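You operate a simulated robot arm through the tools that you are given. There is no shell and no other tool. Be economical: measure what you need, move in short steps, check, and stop when the job is done.

You are at the controls of a simulated robot arm. One attempt, no reset.

JOB
Latch the tank lid, stir the glue and feed the glue tray up to MIN.
Fine: latch before the stirrer runs; stir till the streaks are gone, stirrer off, then feed; slide the tray lid shut; spill nothing.

The check looks at the end state, three seconds after you hand in, the way a careful person would. Anything else that was tipped, shoved, dropped, spilled or broken makes it a failure. A push-on lid holds only when it is set on centred and level and pressed home; a screw cap is set on level and turned clockwise until tight.

ROBOT AND FRAMES
A 7-joint arm with a two-finger parallel gripper, fixed in place. Base frame: the origin is at the foot of the arm, x ahead of it, y to its left, z up. Lengths are in mm, angles in rad, forces in N, time in s.
With the tool pointing down near the work surface it reaches from about 200 to 660 mm from the base axis. Its first joint turns from -1.152 to 1.152 rad. Payload 1.57 kg.
The tool frame sits at the grasp point between the pads (the TCP): z along the fingers, y along the line on which they close. The tips reach 30 mm beyond it. The gripper opens to 110 mm. The fingers are 24 mm wide and 12 mm thick; the gripper's body (48 by 112 mm) begins 78 mm behind the TCP.
Orientation is told as [roll, pitch, yaw] about the base's x, y, z axes, in that order, counted from this pose: with the fingers straight down and closing along the base's y, the tool's x points along the base's -x, its y along +y and its z along -z.

CONTROLS
- The arm moves only by the tool play_rows. Its argument "rows" is text: rows parted by semicolons, each of 6 numbers parted by spaces: the shift along the tool's x, y, z in m, then the turn, a rotation vector about the tool's x, y, z in rad. In form: dx dy dz wx wy wz; .... A call has 1 to 12 rows; each row shifts and turns the commanded pose from where the row before left it, along the tool's axes as they then stand. "hand" is the opening in per cent of the stroke, from 0 (shut) to 100 (fully open), set as the call begins (left out, the last holds). A row lasts 0.2 s, in which the tool goes at most 50 mm and 0.15 rad; a call with a longer step from one row to the next is refused whole, and so is a gripper value outside its range. Where a pose cannot be reached the arm comes as near as it can. A force on the tool above 40 N (or 10 N above the force at the start of the call, whichever is more), or a blocked arm, ends the call early, and 0.2 s more pass. The fingers move at their own pace (about 108 mm/s each) and stop on an object; they squeeze with about 30 N. The grip force told is the motor's: it shows also when the fingers shut on nothing. Time passes only in rows, and 0.2 s behind the last, so rows that do not move let the fingers close. It gives the time, the measured TCP pose, the force on the tool (base axes), the opening and the grip force at its end, in the units of the frame above (readings bear some noise), with the torque about the TCP (base axes, N m) and any sound that the robot's microphone picked up, and new pictures: "show" is both (left out), scene, wrist or none.
- Cameras (640 x 400 px; columns grow to the right, rows downward): "scene" is fixed at [162.3, -400.3, 1385.2]; the picture's right is [0.74, -0.67, 0.00], its down [-0.50, -0.56, -0.66] and it looks along [0.44, 0.49, -0.75] (base axes); focal length 214 px, centre (320, 200). "wrist" rides on the gripper at [70, 16, -141] in the tool frame; the picture's right is [-0.23, 0.97, 0.00], its down [-0.86, -0.20, -0.48] and it looks along [-0.47, -0.11, 0.88] (tool axes); focal length 222 px, centre (320, 200). There is no depth. A picture from a camera that has moved, and an enlarged one, comes with that camera's place and axes in the base frame and with its lens.
- enlarge(camera, box): a new picture of the part [left, top, right, bottom] of that camera's present view, enlarged. No time passes.
- sign_off(): hands the job in; it is judged then, once.

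Work in short steps. Places have to be worked out from the pictures, the camera data and where the tool is seen: move nearer, look again, correct. Check each grasp and each placing, and mend what went wrong. You have 120 turns and 200 pictures in all, those below and enlarged ones among them. Open the gripper and draw the arm clear of the work before you hand the job in, unless the task says otherwise; then end with one line.

The tools are called as name(argument=value, ...) on one line, values as JSON. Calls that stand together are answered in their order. play_rows: Moves the arm, as the interface text tells. Its arguments: {"type":"object","properties":{"rows":{"type":"string"},"hand":{"type":"number"},"show":{"type":"string","enum":["both","scene","wrist","none"]}},"required":["rows"]} The other tools are called the same way: enlarge (camera, box) takes an enlarged picture of a part of a camera's view; sign_off () hands the job in.

At the start:

```text
time: 0.0
tool_pos: [358.2, 42.3, 1329.0]
ee_rot: [-0.001, 0.001, -0.001]
force: [-0.3, 0.0, 0.5]
torque: [-0.01, 0.02, 0.0]
width: 110.0
grip_force: 0.1
```

scene: 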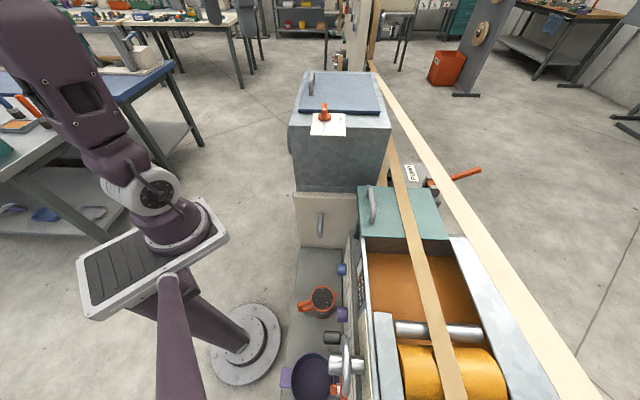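
wrist: 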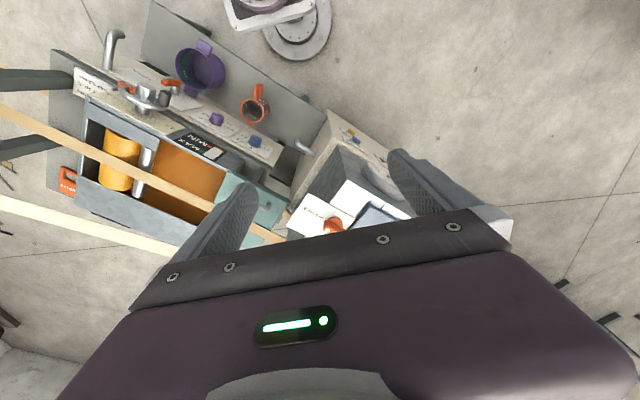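

I start by looking closer at the machine in both views.

enlarge(camera="scene", box=[260, 60, 420, 160])

enlarge(camera="scene", box=[260, 160, 500, 310])

enlarge(camera="scene", box=[260, 250, 500, 400])

enlarge(camera="wrist", box=[60, 10, 300, 160])

enlarge(camera="wrist", box=[200, 100, 440, 250])

```text
4.00 times, centred on (340, 110) of scene
camera zoom: at [162.3, -400.3, 1385.2], right [0.74, -0.67, 0.0], down [-0.5, -0.56, -0.66], along [0.44, 0.49, -0.75], focal length 858 px, centre (240, 560)
```

zoom: 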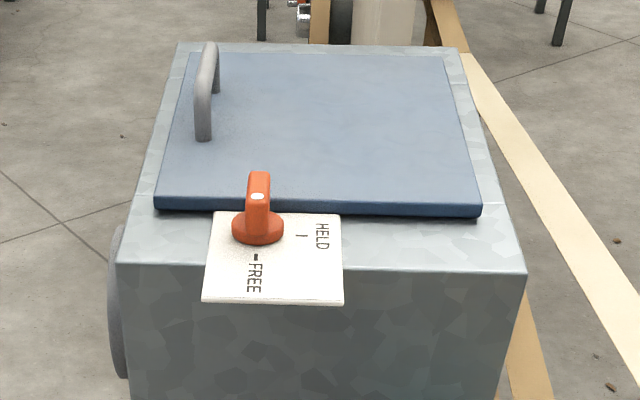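

```text
2.67 times, centred on (380, 235) of scene
camera zoom: at [162.3, -400.3, 1385.2], right [0.74, -0.67, 0.0], down [-0.5, -0.56, -0.66], along [0.44, 0.49, -0.75], focal length 572 px, centre (160, 107)
```

zoom: 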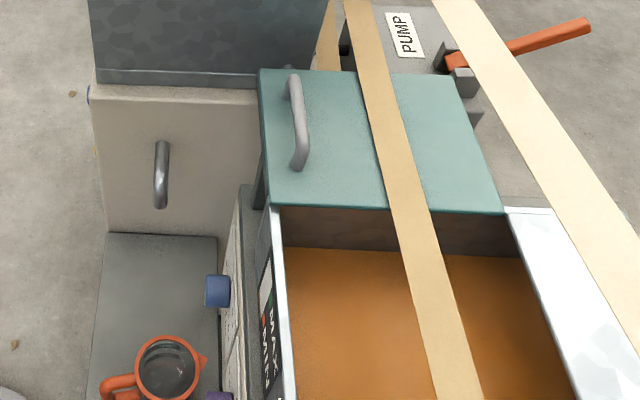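

```text
2.67 times, centred on (380, 325) of scene
camera zoom: at [162.3, -400.3, 1385.2], right [0.74, -0.67, 0.0], down [-0.5, -0.56, -0.66], along [0.44, 0.49, -0.75], focal length 572 px, centre (160, -133)
```

zoom: 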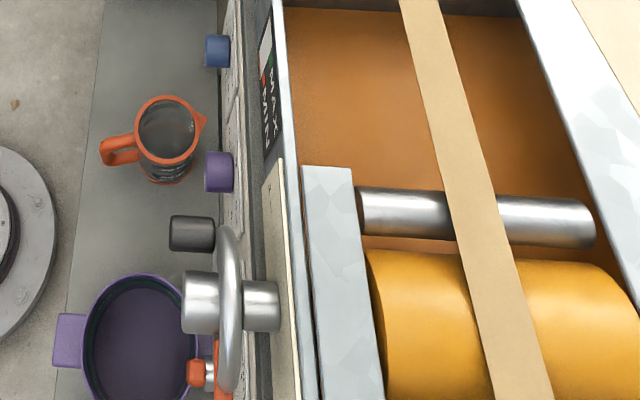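

```text
2.67 times, centred on (180, 85) of wrist
camera zoom: at [288.2, 57.8, 1471.2], right [0.23, 0.97, 0.0], down [0.86, -0.2, 0.48], along [0.47, -0.11, -0.88], focal length 592 px, centre (693, 507)
```

zoom: 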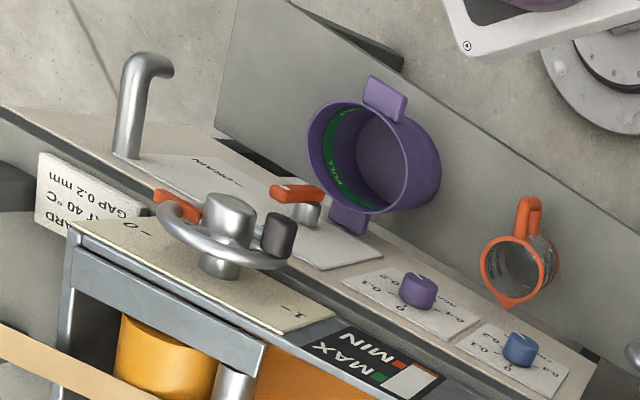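

```text
2.67 times, centred on (320, 175) of wrist
camera zoom: at [288.2, 57.8, 1471.2], right [0.23, 0.97, 0.0], down [0.86, -0.2, 0.48], along [0.47, -0.11, -0.88], focal length 592 px, centre (320, 267)
```

zoom: 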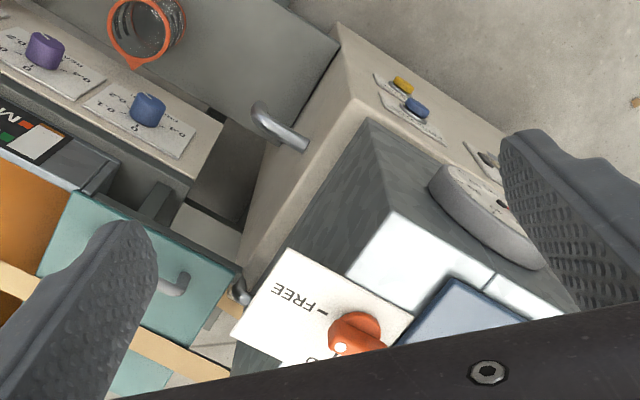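

The latch knob is near (558, 25, 1088). I move left (+y) to look at the tank side where the other knobs are.

play_rows(rows="0.02 0.04 0 0 0 0;0.02 0.04 0 0 0 0;0.02 0.04 0 0 0 0;0.02 0.04 0 0 0 0;0 0.04 0 0 0 0", show="both")

```text
time: 1.2
tool_pos: [278.7, 240.3, 1331.6]
ee_rot: [-0.001, 0.0, -0.001]
force: [0.2, 0.7, 0.8]
torque: [-0.03, 0.02, 0.0]
width: 109.7
grip_force: 0.0
camera wrist: at [209.6, 256.5, 1473.5], right [0.23, 0.97, 0.0], down [0.86, -0.2, 0.48], along [0.47, -0.11, -0.88], focal length 222 px, centre (320, 200)
```

scene: 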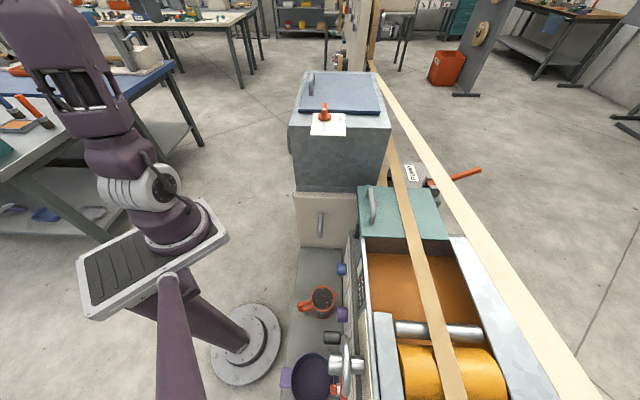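
wrist: 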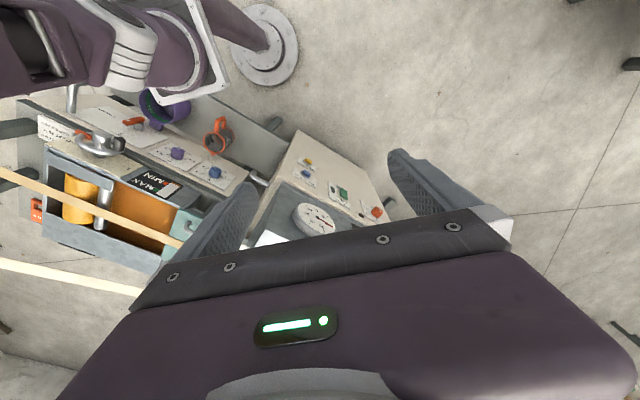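

enlarge(camera="wrist", box=[240, 120, 400, 245])

enlarge(camera="wrist", box=[20, 90, 260, 240])

```text
3.20 times, centred on (320, 182) of wrist
camera zoom: at [209.6, 256.5, 1473.5], right [0.23, 0.97, 0.0], down [0.86, -0.2, 0.48], along [0.47, -0.11, -0.88], focal length 711 px, centre (320, 256)
```

zoom: 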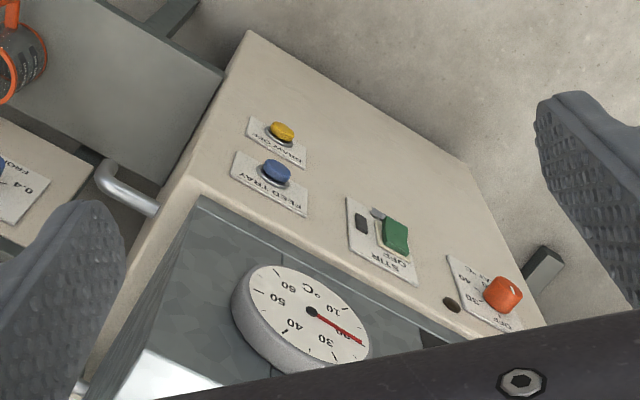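

```text
2.67 times, centred on (140, 165) of wrist
camera zoom: at [209.6, 256.5, 1473.5], right [0.23, 0.97, 0.0], down [0.86, -0.2, 0.48], along [0.47, -0.11, -0.88], focal length 592 px, centre (800, 293)
```

zoom: 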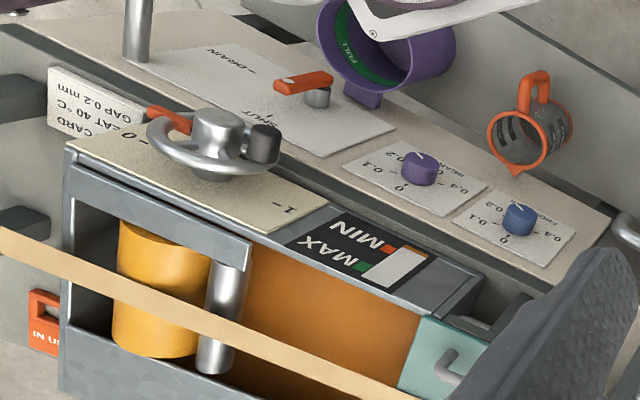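

The tank is turned 45°; the control panel (FEED TRAY, STIR) faces the robot's left side (normal ≈(-0.7,0.7)), at z≈690. First the latch: I move above it for a close view.

play_rows(rows="-0.0314 -0.025 0.019 0 0 0;-0.0314 -0.025 0.019 0 0 0;-0.0314 -0.025 0.019 0 0 0;-0.0314 -0.025 0.019 0 0 0;-0.0314 -0.025 0.019 0 0 0;-0.0314 -0.025 0.019 0 0 0;-0.0314 -0.025 0.019 0 0 0;-0.0314 -0.025 0.019 0 0 0", show="both")

```text
time: 3.0
tool_pos: [530.3, 41.8, 1178.1]
ee_rot: [0.0, 0.0, -0.001]
force: [0.1, 0.7, -0.1]
torque: [0.02, 0.02, 0.01]
width: 110.3
grip_force: 0.1
camera wrist: at [460.9, 57.9, 1319.6], right [0.23, 0.97, 0.0], down [0.85, -0.2, 0.48], along [0.47, -0.11, -0.88], focal length 222 px, centre (320, 200)
```

scene: 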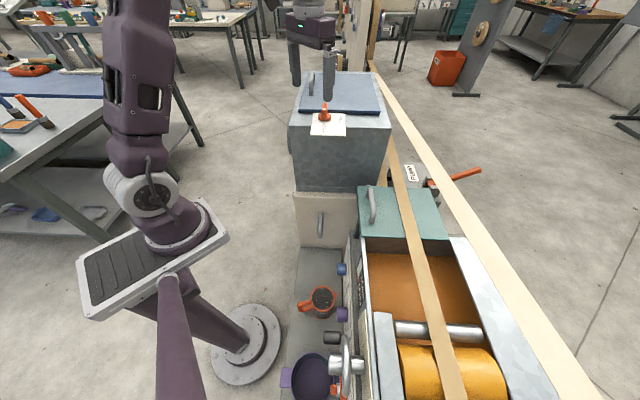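
wrist: 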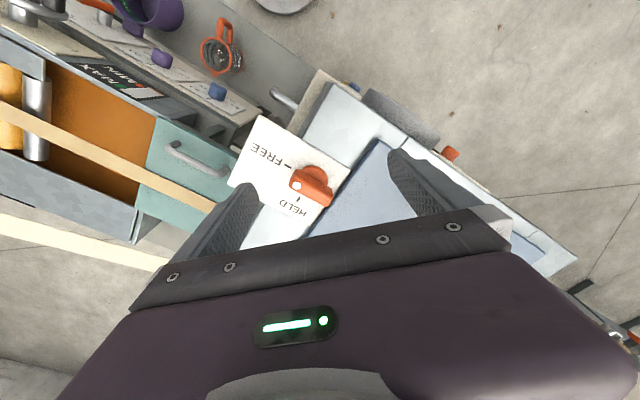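

enlarge(camera="wrist", box=[210, 100, 410, 225])

enlarge(camera="wrist", box=[0, 0, 260, 162])

```text
3.20 times, centred on (310, 162) of wrist
camera zoom: at [460.9, 57.9, 1319.6], right [0.23, 0.97, 0.0], down [0.85, -0.2, 0.48], along [0.47, -0.11, -0.88], focal length 711 px, centre (352, 320)
```

zoom: 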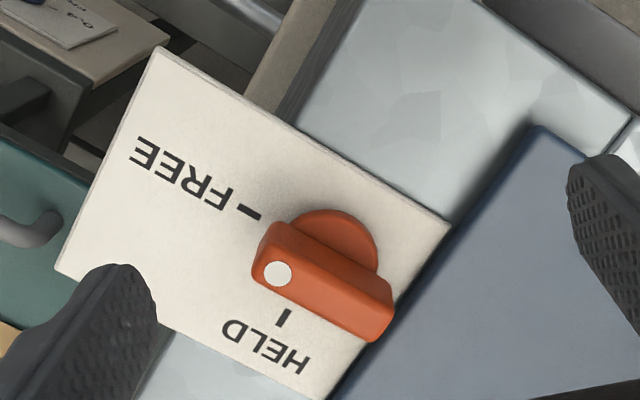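

```text
2.46 times, centred on (130, 81) of wrist
camera zoom: at [460.9, 57.9, 1319.6], right [0.23, 0.97, 0.0], down [0.85, -0.2, 0.48], along [0.47, -0.11, -0.88], focal length 547 px, centre (788, 493)
```

zoom: 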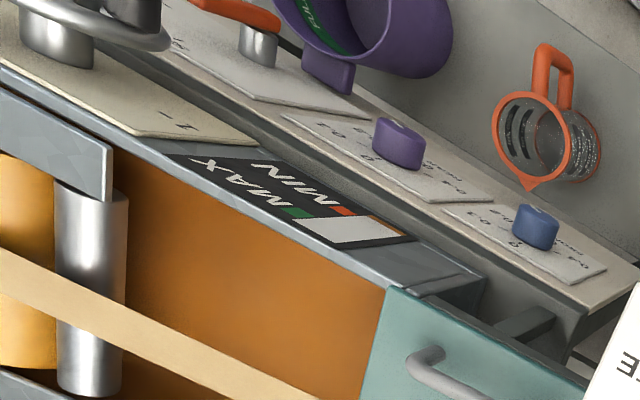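

Bar of the latch points to FREE (along 45°), axis about (562,24), top z≈1113. I shift over it and turn the fingers to straddle the bar.

play_rows(rows="-0.032 -0.018 0 0 0 0;0 0 0.005 0 0 -0.131;0 0 0.005 0 0 -0.131;0 0 0.005 0 0 -0.131;0 0 0.005 0 0 -0.131;0 0 0.005 0 0 -0.131;0 0 0.005 0 0 -0.131", hand=65, show="wrist")

```text
time: 4.6
tool_pos: [561.1, 23.4, 1146.1]
ee_rot: [0.0, 0.0, 0.789]
force: [0.1, 0.2, -0.7]
torque: [0.02, -0.05, 0.01]
width: 71.7
grip_force: 0.1
camera wrist: at [501.4, -14.2, 1289.1], right [-0.53, 0.85, 0.0], down [0.74, 0.47, 0.48], along [0.41, 0.25, -0.88], focal length 222 px, centre (320, 200)
```

wrist: 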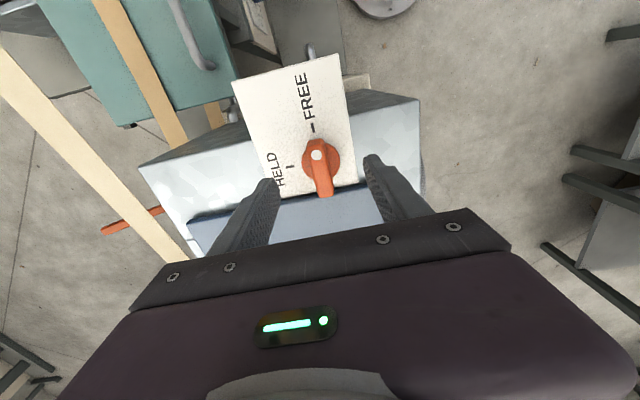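

The tool is centred over the latch axis (~562,23.5). I lower 32 mm.

play_rows(rows="0 0 0.012 0 0 0;0 0 0.012 0 0 0;0 0 0.01 0 0 0", show="wrist")

```text
time: 5.4
tool_pos: [562.8, 24.7, 1112.7]
ee_rot: [0.001, 0.001, 0.788]
force: [0.6, -0.4, -0.9]
torque: [0.0, 0.04, -0.02]
width: 71.6
grip_force: 0.0
camera wrist: at [501.0, -14.1, 1255.0], right [-0.53, 0.85, 0.0], down [0.75, 0.46, 0.48], along [0.41, 0.25, -0.88], focal length 222 px, centre (320, 200)
```

wrist: 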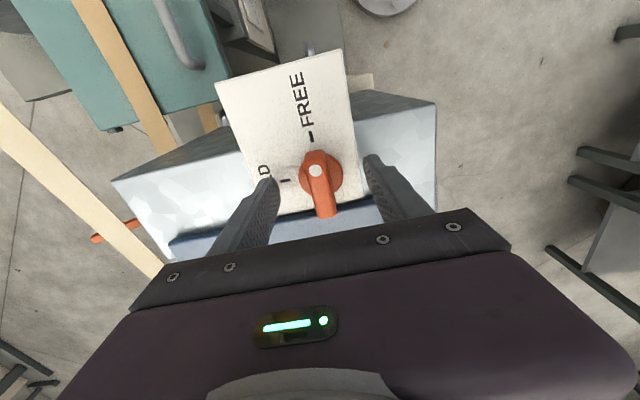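

The bar sits between the fingers; I lower 5 mm more and close.

play_rows(rows="0 0 0.005 0 0 0;0 0 0 0 0 0;0 0 0 0 0 0", hand=0, show="wrist")

```text
time: 6.2
tool_pos: [563.0, 25.0, 1109.1]
ee_rot: [-0.001, -0.001, 0.788]
force: [-8.0, 6.0, 26.7]
torque: [-0.13, 0.67, 0.03]
width: 37.9
grip_force: 44.0
camera wrist: at [500.2, -14.0, 1251.2], right [-0.53, 0.85, 0.0], down [0.74, 0.46, 0.48], along [0.41, 0.25, -0.88], focal length 222 px, centre (320, 200)
```

wrist: 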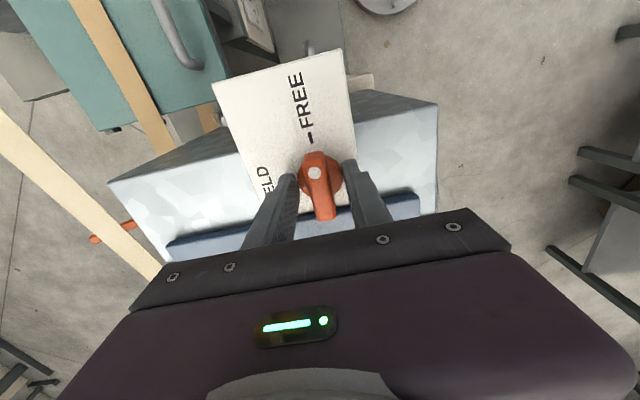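

Force 27 N up and width 38: I gripped the round base disc with the tips touching down. I open, rise ~12 mm and grip the bar instead.

play_rows(rows="0 0 0 0 0 0;0 0 -0.006 0 0 0;0 0 -0.006 0 0 0", hand=55, show="none")

play_rows(rows="0 0 0 0 0 0;0 0 0 0 0 0;0 0 0 0 0 0", hand=0, show="wrist")

```text
time: 7.0
tool_pos: [561.2, 23.1, 1120.1]
ee_rot: [-0.001, 0.001, 0.787]
force: [1.5, -0.9, 0.3]
torque: [-0.01, 0.0, 0.0]
width: 60.6
grip_force: 0.1
```

```text
time: 7.8
tool_pos: [561.0, 24.1, 1121.0]
ee_rot: [0.0, -0.001, 0.788]
force: [-6.2, 4.5, 0.3]
torque: [-0.11, 0.23, -0.03]
width: 15.8
grip_force: 31.2
camera wrist: at [500.3, -14.4, 1262.3], right [-0.53, 0.85, 0.0], down [0.75, 0.46, 0.48], along [0.4, 0.25, -0.88], focal length 222 px, centre (320, 200)
```

wrist: 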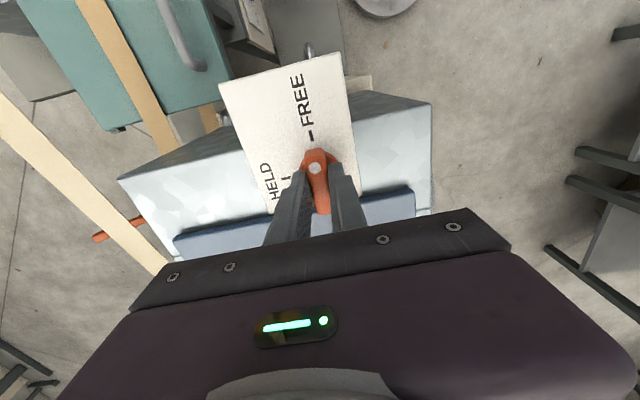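

Now gripping the bar (15.8 mm). I turn 45° counter-clockwise seen from above.

play_rows(rows="0 0.002 0 0 0 -0.131;0 0 0 0 0 -0.131;0 0 0 0 0 -0.131;0 0 0 0 0 -0.131;0 0 0 0 0 -0.131;0 0 0 0 0 -0.131", show="wrist")

```text
time: 9.2
tool_pos: [561.8, 24.0, 1120.4]
ee_rot: [-0.005, 0.003, 1.574]
force: [31.6, -10.8, -3.7]
torque: [0.33, -0.09, -0.07]
width: 15.9
grip_force: 31.1
camera wrist: at [544.8, -46.3, 1262.2], right [-0.97, 0.22, -0.01], down [0.19, 0.86, 0.48], along [0.11, 0.47, -0.88], focal length 222 px, centre (320, 200)
```

wrist: 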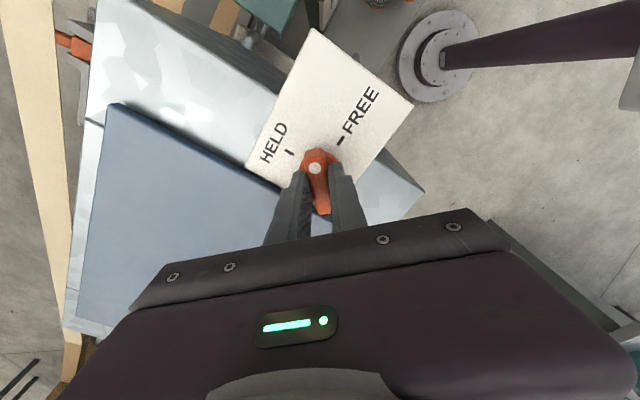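

It turns well, but there's a side force of ~32 N along +x; I relax the commanded position that way and continue the remaining 45°.

play_rows(rows="0.001 -0.003 0 0 0 0;0 0 0 0 0 -0.131;0 0 0 0 0 -0.131;0 0 0 0 0 -0.131", show="none")

play_rows(rows="0 0 0 0 0 -0.131;0 0 0 0 0 -0.131;0 0 0 0 0 -0.131", show="wrist")

```text
time: 10.2
tool_pos: [562.4, 23.3, 1120.1]
ee_rot: [0.001, -0.001, 1.967]
force: [-2.1, -13.1, 6.0]
torque: [-0.82, -0.35, 0.0]
width: 15.8
grip_force: 31.1
```

```text
time: 11.0
tool_pos: [563.8, 24.3, 1121.3]
ee_rot: [0.0, -0.002, 2.361]
force: [-4.4, -12.7, -3.5]
torque: [-0.46, -0.59, -0.73]
width: 16.0
grip_force: 31.2
camera wrist: at [601.0, -37.1, 1262.2], right [-0.85, -0.53, 0.0], down [-0.47, 0.74, 0.48], along [-0.26, 0.41, -0.88], focal length 222 px, centre (320, 200)
```

wrist: 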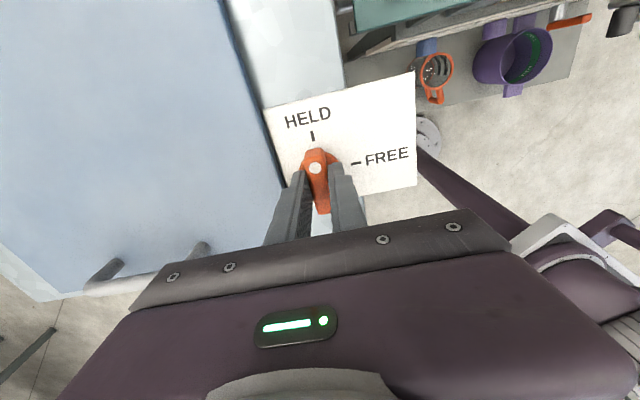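

The bar points at HELD and a reaction torque shows the stop. I release and lift.

play_rows(rows="0 0 0 0 0 0;0 0 -0.02 0 0 0;0 0 -0.04 0 0 0;0 0 -0.04 0 0 0;0 0 -0.04 0 0 0", hand=60, show="wrist")

enlarge(camera="wrist", box=[220, 60, 480, 222])

```text
time: 12.2
tool_pos: [563.6, 24.5, 1249.6]
ee_rot: [0.002, -0.001, 2.359]
force: [0.1, 0.1, -0.1]
torque: [0.01, 0.02, 0.02]
width: 66.0
grip_force: 0.1
out of reach, approached as far as the arm can: row 5
camera wrist: at [601.1, -37.2, 1391.9], right [-0.85, -0.53, 0.0], down [-0.47, 0.74, 0.48], along [-0.26, 0.41, -0.88], focal length 222 px, centre (320, 200)
```

wrist: 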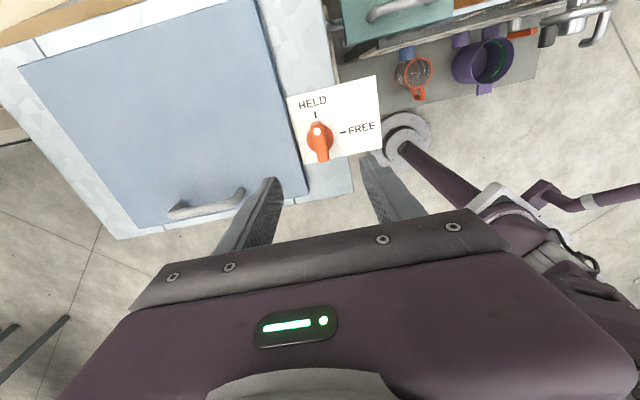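

```text
2.46 times, centred on (350, 141) of wrist
camera zoom: at [601.1, -37.2, 1391.9], right [-0.85, -0.53, 0.0], down [-0.47, 0.74, 0.48], along [-0.26, 0.41, -0.88], focal length 547 px, centre (246, 345)
```

zoom: 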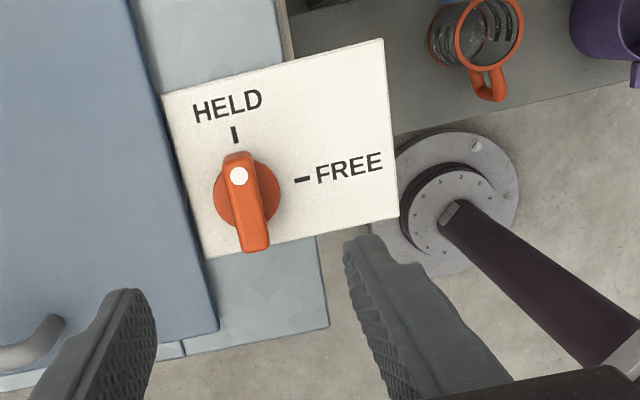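

Latched properly. Now I move away to the open area left of the panel, keeping height.

play_rows(rows="-0.0385 -0.0052 0.005 0 0 0;-0.0385 -0.0052 0.005 0 0 0;-0.0385 -0.0052 0.005 0 0 0;-0.0385 -0.0052 0.005 0 0 0;-0.0385 -0.0052 0.005 0 0 0;-0.0385 -0.0052 0.005 0 0 0;-0.0385 -0.0052 0.005 0 0 0;-0.0385 -0.0052 0.005 0 0 0;-0.0385 -0.0052 0.005 0 0 0;-0.0385 -0.0052 0.005 0 0 0", hand=0, show="wrist")

play_rows(rows="0 0 0.02 0 0.14 0;0 0 0.02 0 0.14 0;0 0 0.02 0 0.14 0;0 0 0.02 0 0.14 0;0 0 0.02 0 0.14 0", show="wrist")

```text
time: 14.4
tool_pos: [327.2, 331.4, 1199.5]
ee_rot: [-0.001, 0.0, 2.359]
force: [-0.6, -0.3, -0.2]
torque: [-0.01, -0.03, 0.01]
width: 0.2
grip_force: 21.3
camera wrist: at [364.0, 270.8, 1342.1], right [-0.85, -0.53, 0.0], down [-0.47, 0.74, 0.48], along [-0.25, 0.41, -0.88], focal length 222 px, centre (320, 200)
```

wrist: 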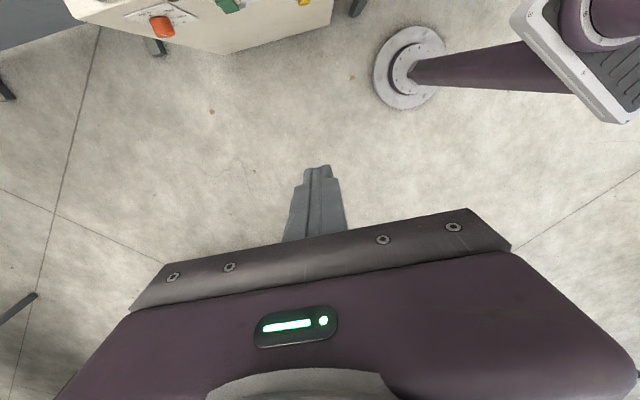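

```text
time: 15.6
tool_pos: [346.0, 312.0, 1105.7]
ee_rot: [-0.002, 0.701, 2.361]
force: [1.0, 0.5, -1.1]
torque: [0.0, -0.04, -0.03]
width: 0.0
grip_force: 21.4
camera wrist: at [307.4, 327.6, 1259.0], right [-0.81, -0.57, -0.15], down [-0.54, 0.82, -0.19], along [0.23, -0.07, -0.97], focal length 222 px, centre (320, 200)
```

wrist: 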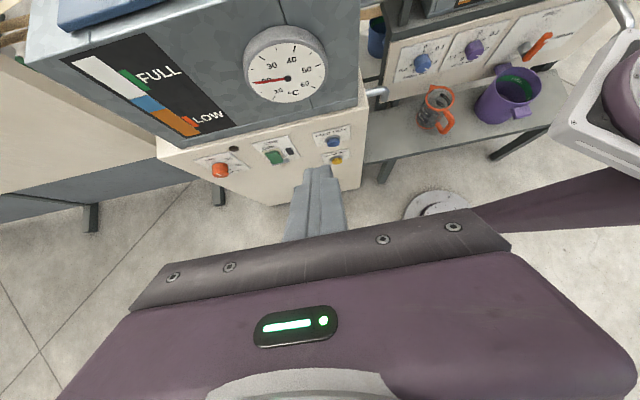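

The pose works and shows the tank gauge. I enlarge the panel and the gauge.

enlarge(camera="wrist", box=[150, 110, 380, 210])

enlarge(camera="wrist", box=[50, 20, 290, 170])

```text
2.78 times, centred on (265, 160) of wrist
camera zoom: at [307.4, 327.6, 1259.0], right [-0.81, -0.57, -0.15], down [-0.54, 0.82, -0.19], along [0.23, -0.07, -0.97], focal length 618 px, centre (473, 311)
```

zoom: 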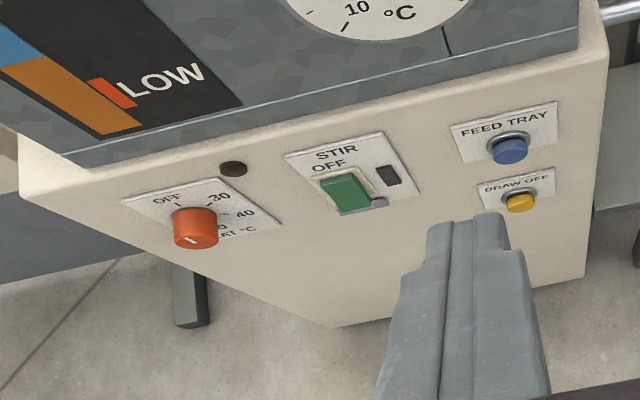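

```text
2.67 times, centred on (170, 95) of wrist
camera zoom: at [307.4, 327.6, 1259.0], right [-0.81, -0.57, -0.15], down [-0.54, 0.82, -0.19], along [0.23, -0.07, -0.97], focal length 592 px, centre (720, 480)
```

zoom: 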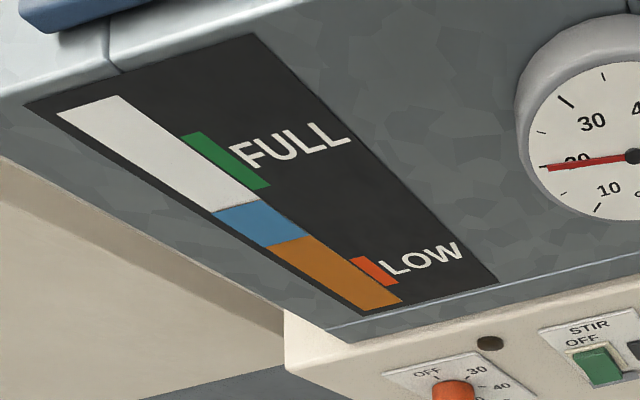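

I finish levelling the tool toward the panel (pitch to 90°) while descending a bit.

play_rows(rows="-0.03 0 0.02 0 0.145 0;-0.03 0 0.02 0 0.145 0;-0.035 0 0.02 0 0.145 0;-0.04 0 0 0 0.145 0;-0.04 0 0 0 0.145 0;-0.04 0 0 0 0.145 0", show="both")

```text
time: 17.0
tool_pos: [380.3, 259.9, 878.6]
ee_rot: [-0.883, 1.569, 1.478]
force: [0.7, -0.5, 0.3]
torque: [-0.04, 0.0, 0.0]
width: 0.2
grip_force: 21.2
out of reach, approached as far as the arm can: row 4, 5, 6
camera wrist: at [267.0, 347.4, 950.5], right [-0.69, -0.69, -0.23], down [-0.2, 0.48, -0.85], along [0.7, -0.54, -0.47], focal length 222 px, centre (320, 200)
```

scene: 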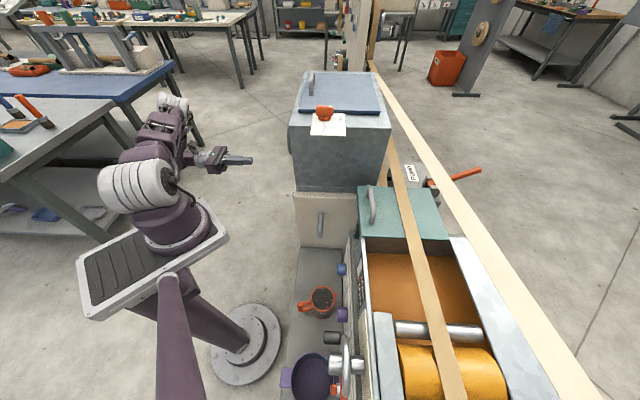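
wrist: 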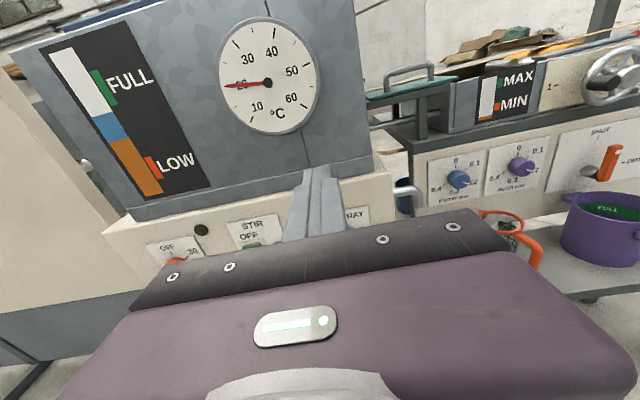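

The tool now points horizontally at the panel. I go down 100 mm and see how the reading follows (arm was limited while folding).

play_rows(rows="-0.04 0 0 0 0 0;-0.04 0 0 0 0 0;-0.03 0 0 0 0 0", show="wrist")

```text
time: 17.8
tool_pos: [388.1, 249.8, 773.0]
ee_rot: [-0.081, 1.568, 2.276]
force: [0.5, -0.4, 0.4]
torque: [0.02, 0.0, -0.02]
width: 0.2
grip_force: 20.9
out of reach, approached as far as the arm can: row 2, 3
camera wrist: at [275.6, 339.0, 844.0], right [-0.69, -0.69, -0.23], down [-0.2, 0.48, -0.85], along [0.7, -0.54, -0.47], focal length 222 px, centre (320, 200)
```

wrist: 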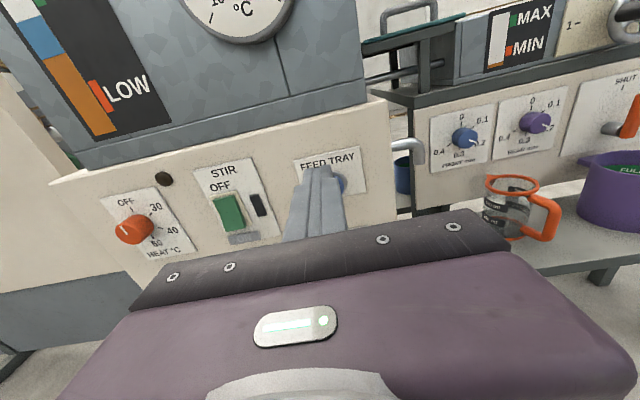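

The pose follows well now. Zoom at the panel.

enlarge(camera="wrist", box=[90, 130, 410, 260])

```text
2.00 times, centred on (250, 195) of wrist
camera zoom: at [275.6, 339.0, 844.0], right [-0.69, -0.69, -0.23], down [-0.2, 0.48, -0.85], along [0.7, -0.54, -0.47], focal length 444 px, centre (460, 210)
```

zoom: 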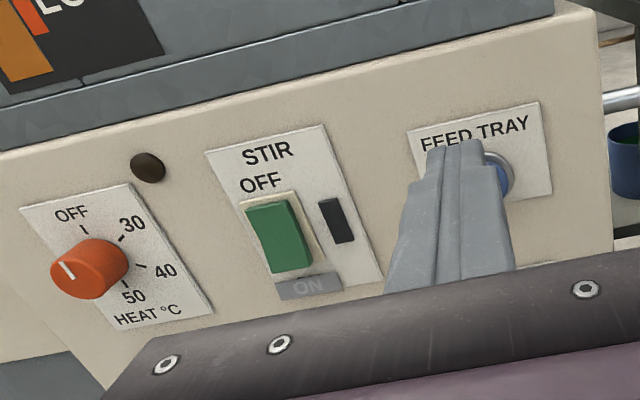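

STIR rocker centre ≈(617,259,694), FEED TRAY button ≈(495,134,706). I move in front of the rocker's lower part, ~60 mm off.

play_rows(rows="-0.0226 -0.0336 0.0128 0 0 0;-0.0226 -0.0336 0.0128 0 0 0;-0.0226 -0.0336 0.0128 0 0 0;-0.0226 -0.0336 0.0128 0 0 0;-0.0226 -0.0336 0.0128 0 0 0", show="wrist")

enlarge(camera="wrist", box=[200, 80, 440, 230])

```text
time: 19.0
tool_pos: [483.6, 242.2, 752.1]
ee_rot: [0.144, 1.569, 2.504]
force: [0.5, -0.5, 0.0]
torque: [-0.01, -0.02, -0.01]
width: 0.0
grip_force: 21.5
out of reach, approached as far as the arm can: row 1, 2, 3, 4, 5
camera wrist: at [370.9, 329.2, 821.7], right [-0.69, -0.69, -0.23], down [-0.2, 0.48, -0.85], along [0.7, -0.54, -0.47], focal length 222 px, centre (320, 200)
```

wrist: 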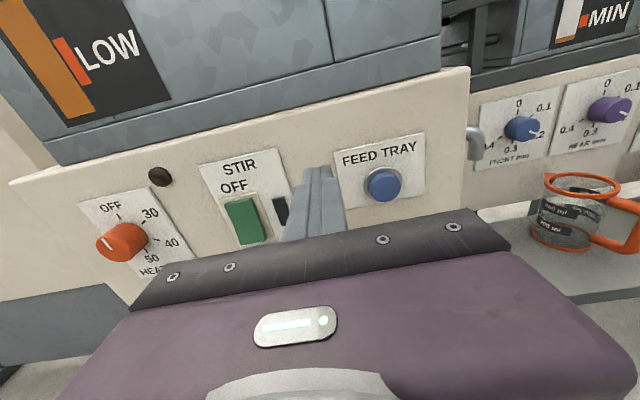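

```text
2.67 times, centred on (320, 155) of wrist
camera zoom: at [370.9, 329.2, 821.7], right [-0.69, -0.69, -0.23], down [-0.2, 0.48, -0.85], along [0.7, -0.54, -0.47], focal length 592 px, centre (320, 320)
```

zoom: 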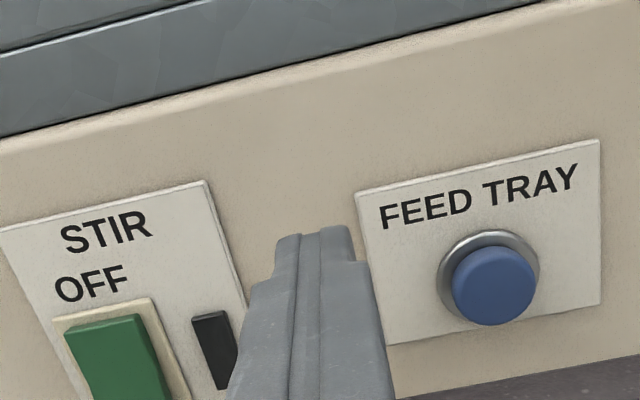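

Perpendicular approach is out of reach at STIR. I tilt the tool to ~45–50° (tips leading into the panel, body up and back), and shift along the panel.

play_rows(rows="0 -0.01 -0.01 0 -0.14 0;0 -0.02 0 0 -0.14 0;0 -0.02 0 0 -0.14 0;0 -0.02 0 0 -0.14 0;0 -0.02 0 0 -0.14 0", show="wrist")

```text
time: 20.2
tool_pos: [539.6, 312.6, 749.0]
ee_rot: [0.0, 0.868, 2.359]
force: [0.4, -0.1, 1.0]
torque: [-0.03, -0.01, 0.0]
width: 0.1
grip_force: 20.9
camera wrist: at [482.5, 346.3, 894.7], right [-0.79, -0.59, -0.17], down [-0.51, 0.79, -0.34], along [0.34, -0.18, -0.92], focal length 222 px, centre (320, 200)
```

wrist: 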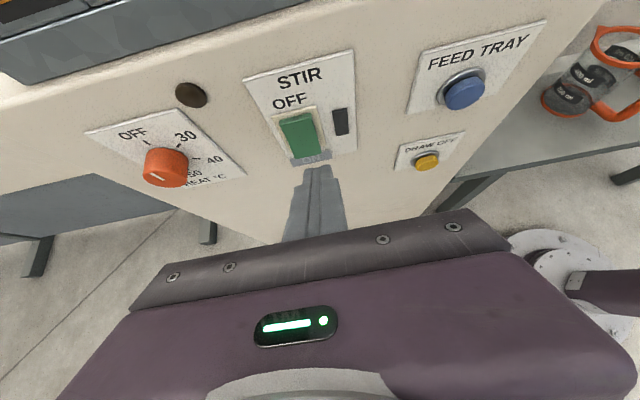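

enlarge(camera="wrist", box=[230, 50, 390, 180])

```text
3.08 times, centred on (310, 115) of wrist
camera zoom: at [482.5, 346.3, 894.7], right [-0.79, -0.59, -0.17], down [-0.51, 0.79, -0.34], along [0.34, -0.18, -0.92], focal length 684 px, centre (351, 462)
```

zoom: 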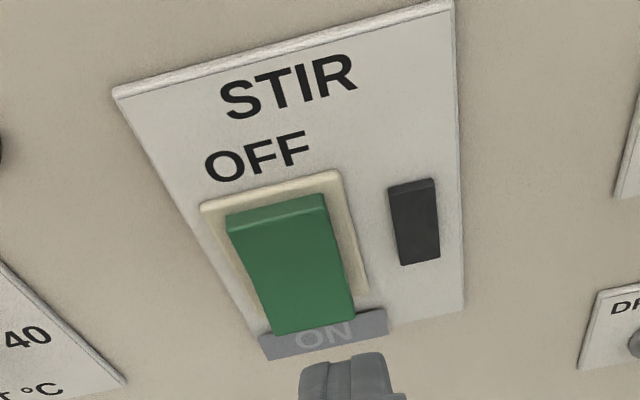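

The rocker's lower half is at about z 688, u≈619, sticking out. I align the closed tips with it, ~15 mm away.

play_rows(rows="-0.0145 -0.0085 0.01225 0 0 0;-0.0145 -0.0085 0.01225 0 0 0;0.0129 0 0.0153 0 0 0;0.0129 0 0.0153 0 0 0", show="wrist")

enlarge(camera="wrist", box=[230, 50, 390, 210])

```text
time: 21.2
tool_pos: [573.8, 286.4, 722.8]
ee_rot: [0.0, 0.868, 2.361]
force: [-0.3, -0.6, 0.1]
torque: [-0.02, 0.01, 0.01]
width: 0.0
grip_force: 20.7
out of reach, approached as far as the arm can: row 2
camera wrist: at [516.6, 319.5, 868.7], right [-0.79, -0.59, -0.17], down [-0.51, 0.79, -0.34], along [0.34, -0.18, -0.92], focal length 222 px, centre (320, 200)
```

wrist: 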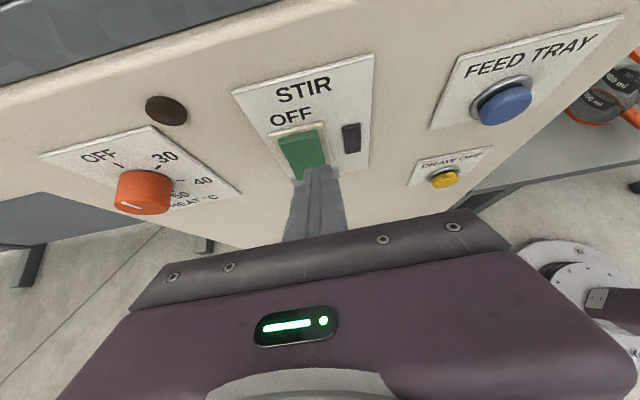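

```text
2.50 times, centred on (310, 130) of wrist
camera zoom: at [516.6, 319.5, 868.7], right [-0.79, -0.59, -0.17], down [-0.51, 0.79, -0.34], along [0.34, -0.18, -0.92], focal length 555 px, centre (345, 375)
```

zoom: 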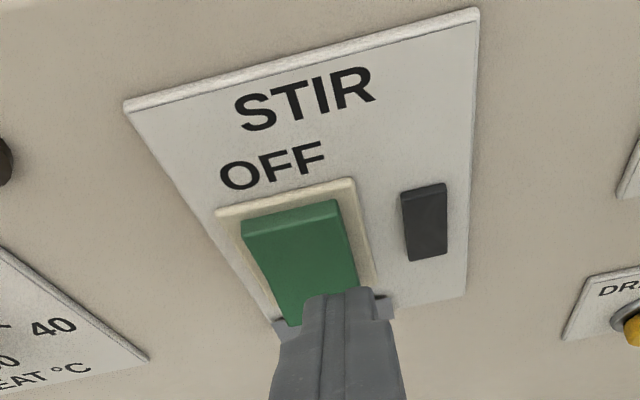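

The tips are in front of the lower part of the paddle, a bit right. I shift left slightly and push in stepwise.

play_rows(rows="-0.005 -0.008 0.004 0 0 0;0.0052 0 0.0061 0 0 0", show="none")

play_rows(rows="0.0032 0 0.0038 0 0 0;0.0032 0 0.0038 0 0 0", show="wrist")

```text
time: 21.8
tool_pos: [581.8, 278.8, 720.6]
ee_rot: [0.0, 0.871, 2.357]
force: [-0.6, 0.3, -0.9]
torque: [0.0, 0.04, -0.02]
width: 0.2
grip_force: 21.7
out of reach, approached as far as the arm can: row 1
```

```text
time: 22.4
tool_pos: [588.2, 271.7, 720.3]
ee_rot: [-0.003, 0.869, 2.36]
force: [-4.4, 2.7, 2.0]
torque: [0.01, -0.01, -0.05]
width: 0.0
grip_force: 21.2
camera wrist: at [531.1, 305.1, 866.6], right [-0.79, -0.59, -0.17], down [-0.51, 0.79, -0.34], along [0.34, -0.18, -0.92], focal length 222 px, centre (320, 200)
```

wrist: 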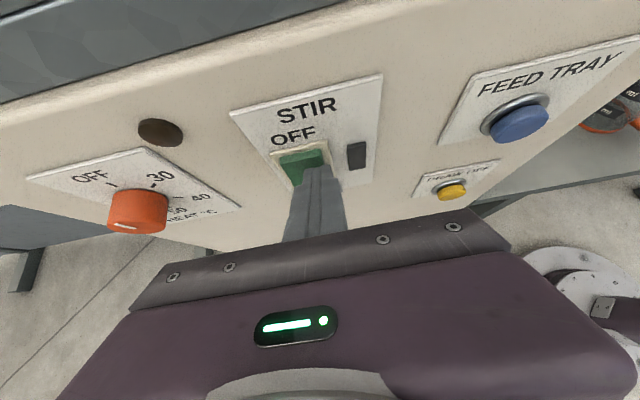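

Contact at ~5 N, but around mid-paddle. I back off, try to go 12 mm lower, and check the position.

play_rows(rows="-0.0065 0 -0.0076 0 0 0;-0.0046 0 0.0039 0 0 0;-0.0046 0 0.0039 0 0 0", show="none")

```text
time: 23.2
tool_pos: [579.6, 279.3, 709.8]
ee_rot: [-0.003, 0.87, 2.359]
force: [-0.5, -0.3, 0.1]
torque: [-0.01, -0.06, 0.01]
width: 0.0
grip_force: 21.3
```

Lowered fine (tip z≈691). Now push in.

play_rows(rows="0.0052 0 0.0061 0 0 0;0.0032 0 0.0038 0 0 0;0.0032 0 0.0038 0 0 0", show="none")

play_rows(rows="0.002 0 0.0023 0 0 0;0.002 0 0.0023 0 0 0", show="wrist")

```text
time: 23.9
tool_pos: [586.7, 274.1, 709.3]
ee_rot: [-0.002, 0.863, 2.361]
force: [-5.1, 4.7, 2.3]
torque: [-0.03, 0.02, -0.07]
width: 0.0
grip_force: 20.9
stopped in row 3: the force on the tool passed its limit at 50 N (the readings are from after the stop); the commanded pose is now the measured one
```

```text
time: 24.4
tool_pos: [586.5, 273.1, 708.5]
ee_rot: [0.0, 0.86, 2.362]
force: [-6.1, 3.5, 3.6]
torque: [-0.07, -0.01, -0.09]
width: 0.0
grip_force: 21.2
stopped in row 2: the force on the tool passed its limit at 47 N (the readings are from after the stop); the commanded pose is now the measured one
camera wrist: at [530.8, 305.0, 854.9], right [-0.79, -0.59, -0.17], down [-0.51, 0.79, -0.34], along [0.33, -0.18, -0.93], focal length 222 px, centre (320, 200)
```

wrist: 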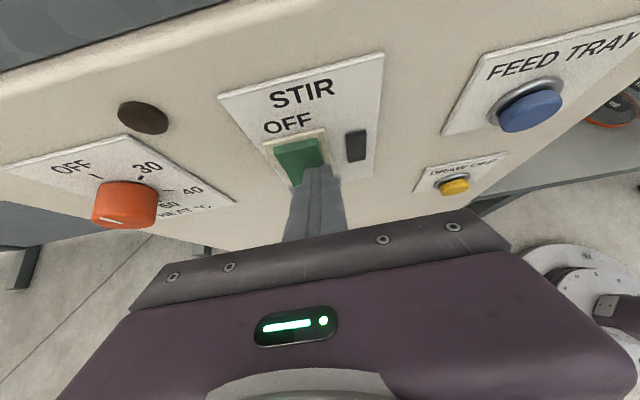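

play_rows(rows="-0.026 0 -0.031 0 0 0;-0.01 0 -0.012 0 0 0", show="none")

enlarge(camera="wrist", box=[230, 50, 390, 170])

```text
time: 24.9
tool_pos: [545.8, 307.5, 710.6]
ee_rot: [-0.001, 0.862, 2.363]
force: [-0.5, -0.1, 0.6]
torque: [0.0, 0.02, 0.01]
width: 0.0
grip_force: 21.3
out of reach, approached as far as the arm can: row 2
```

```text
3.33 times, centred on (310, 110) of wrist
camera zoom: at [489.2, 340.1, 856.9], right [-0.79, -0.59, -0.17], down [-0.51, 0.79, -0.34], along [0.33, -0.18, -0.93], focal length 740 px, centre (353, 500)
```

zoom: 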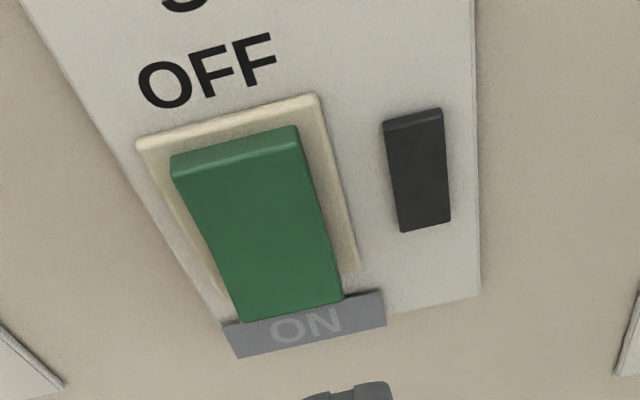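

The upper corner of the finger end was pressing at z≈698, the pivot of the paddle (673–729). I need the contact ~16–18 mm lower and a bit more to the left.

play_rows(rows="0.0176 -0.005 0.0205 0 0 0;-0.007 -0.004 0.006 0 0 0;-0.007 0 0.006 0 0 0", show="wrist")

```text
time: 25.8
tool_pos: [567.2, 291.7, 711.2]
ee_rot: [-0.002, 0.863, 2.36]
force: [0.9, 0.5, -0.2]
torque: [0.0, -0.03, 0.0]
width: 0.1
grip_force: 21.7
out of reach, approached as far as the arm can: row 2, 3
camera wrist: at [512.5, 323.8, 856.5], right [-0.79, -0.59, -0.17], down [-0.51, 0.79, -0.34], along [0.34, -0.18, -0.93], focal length 222 px, centre (320, 200)
```

wrist: 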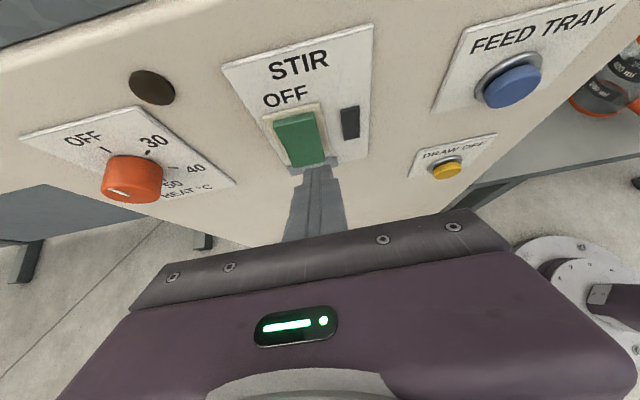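

At the reach boundary here. I steepen the tool by 0.29 rad (tip gets lower) and try going down again.

play_rows(rows="0 0 0 0 -0.145 0;0 0 0 0 -0.145 0;-0.0042 -0.004 0.0068 0 0 0;-0.0042 -0.003 0.0068 0 0 0", show="wrist")

```text
time: 26.8
tool_pos: [572.4, 298.2, 693.9]
ee_rot: [-0.001, 0.571, 2.361]
force: [1.1, 0.1, 0.9]
torque: [-0.01, 0.04, 0.02]
width: 0.2
grip_force: 21.2
camera wrist: at [548.9, 298.1, 851.6], right [-0.82, -0.56, -0.12], down [-0.56, 0.83, -0.06], along [0.14, 0.02, -0.99], focal length 222 px, centre (320, 200)
```

wrist: 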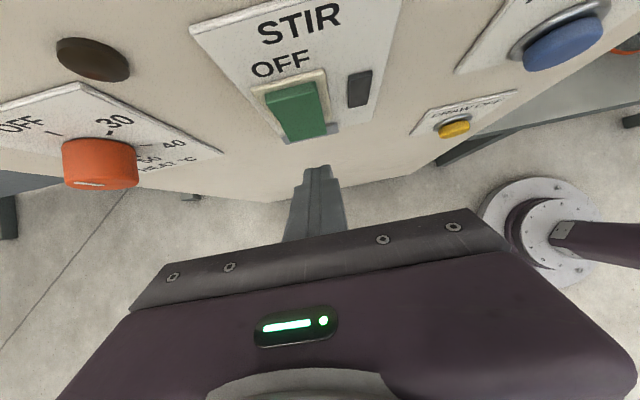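

Now tip corner at z≈675; I raise 6 mm and push in small steps.

play_rows(rows="0.0032 0 -0.005 0 0 0;0.0084 0 0.0054 0 0 0;0.0042 0 0.0027 0 0 0;0.0025 0 0.0016 0 0 0;0.0025 0 0.0016 0 0 0", show="none")

play_rows(rows="0.0025 0 0.0016 0 0 0;0.0025 0 0.0016 0 0 0", show="wrist")

```text
time: 27.9
tool_pos: [588.0, 282.0, 698.8]
ee_rot: [0.001, 0.573, 2.362]
force: [0.3, -0.2, 0.0]
torque: [0.0, 0.0, -0.01]
width: 0.3
grip_force: 20.7
```

```text
time: 28.6
tool_pos: [591.5, 279.3, 698.8]
ee_rot: [-0.002, 0.571, 2.361]
force: [0.0, -0.1, 0.6]
torque: [-0.05, 0.0, 0.01]
width: 0.1
grip_force: 21.1
camera wrist: at [567.8, 279.9, 857.5], right [-0.82, -0.56, -0.12], down [-0.56, 0.83, -0.06], along [0.14, 0.02, -0.99], focal length 222 px, centre (320, 200)
```

wrist: 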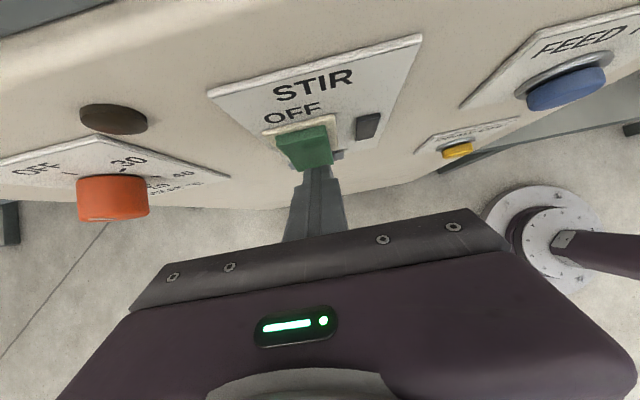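

enlarge(camera="wrist", box=[250, 90, 390, 200])

```text
3.64 times, centred on (320, 145) of wrist
camera zoom: at [567.8, 279.9, 857.5], right [-0.82, -0.56, -0.12], down [-0.56, 0.83, -0.06], along [0.14, 0.02, -0.99], focal length 808 px, centre (320, 400)
```

zoom: 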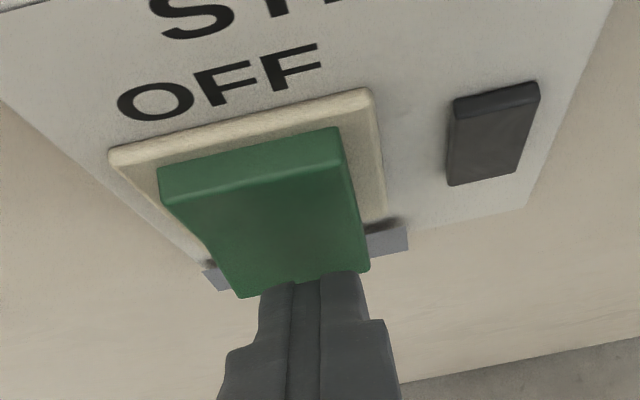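

The tips sit right at the paddle's lower edge. I keep pushing.

play_rows(rows="0.0025 0 0.0016 0 0 0;0.0025 0 0.0016 0 0 0;0.0025 0 0.0016 0 0 0", show="wrist")

enlarge(camera="wrist", box=[250, 90, 390, 200])

```text
time: 29.4
tool_pos: [595.9, 276.2, 699.8]
ee_rot: [-0.002, 0.566, 2.363]
force: [-32.4, 23.1, 10.3]
torque: [0.09, 0.54, -0.2]
width: 0.2
grip_force: 21.2
heard: click
camera wrist: at [571.8, 276.0, 856.8], right [-0.82, -0.56, -0.12], down [-0.56, 0.83, -0.05], along [0.13, 0.02, -0.99], focal length 222 px, centre (320, 200)
```

wrist: 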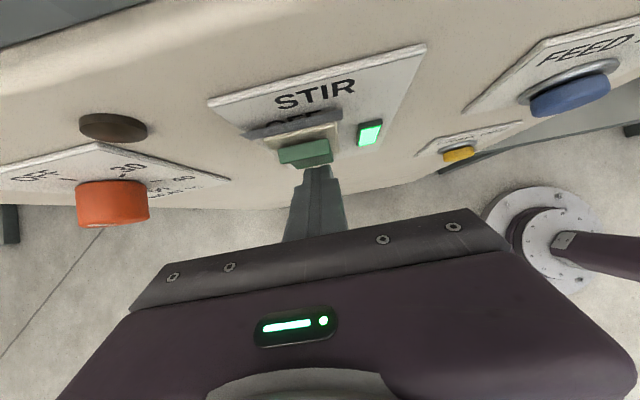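

```text
3.64 times, centred on (320, 145) of wrist
camera zoom: at [571.8, 276.0, 856.8], right [-0.82, -0.56, -0.12], down [-0.56, 0.83, -0.05], along [0.13, 0.02, -0.99], focal length 808 px, centre (320, 400)
```

zoom: 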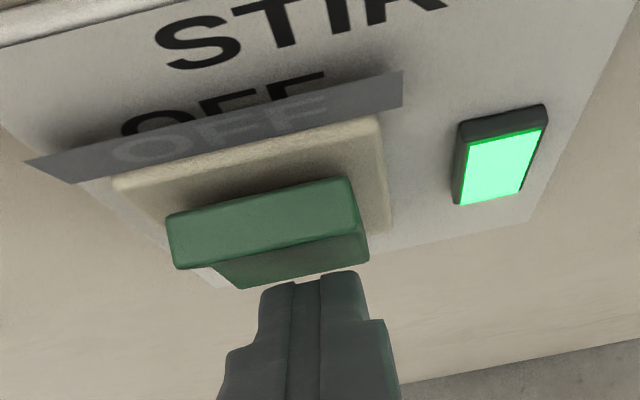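

Click heard and the lamp lit: stirrer runs. I back off and look up at the tank's gauge to watch the streaks.

play_rows(rows="-0.025 0 -0.016 0 0 0;-0.025 0 -0.016 0 0 0;0.01 0.01 -0.035 0 0.1 0;0.015 0.01 -0.035 0 0.1 0;0.02 0.01 -0.035 0 0.1 0;0.02 0.01 -0.03 0 0.1 0", show="wrist")

```text
time: 30.8
tool_pos: [497.9, 314.1, 848.6]
ee_rot: [-0.002, 0.974, 2.362]
force: [0.4, -0.5, 0.4]
torque: [-0.03, 0.0, 0.0]
width: 0.0
grip_force: 21.0
camera wrist: at [430.0, 355.9, 985.9], right [-0.78, -0.6, -0.19], down [-0.48, 0.76, -0.44], along [0.41, -0.25, -0.88], focal length 222 px, centre (320, 200)
```

wrist: 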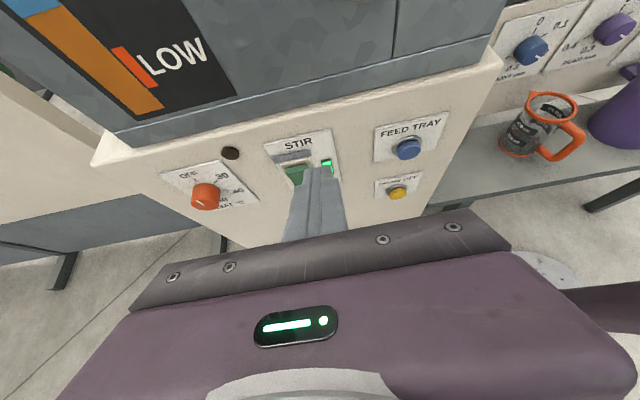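

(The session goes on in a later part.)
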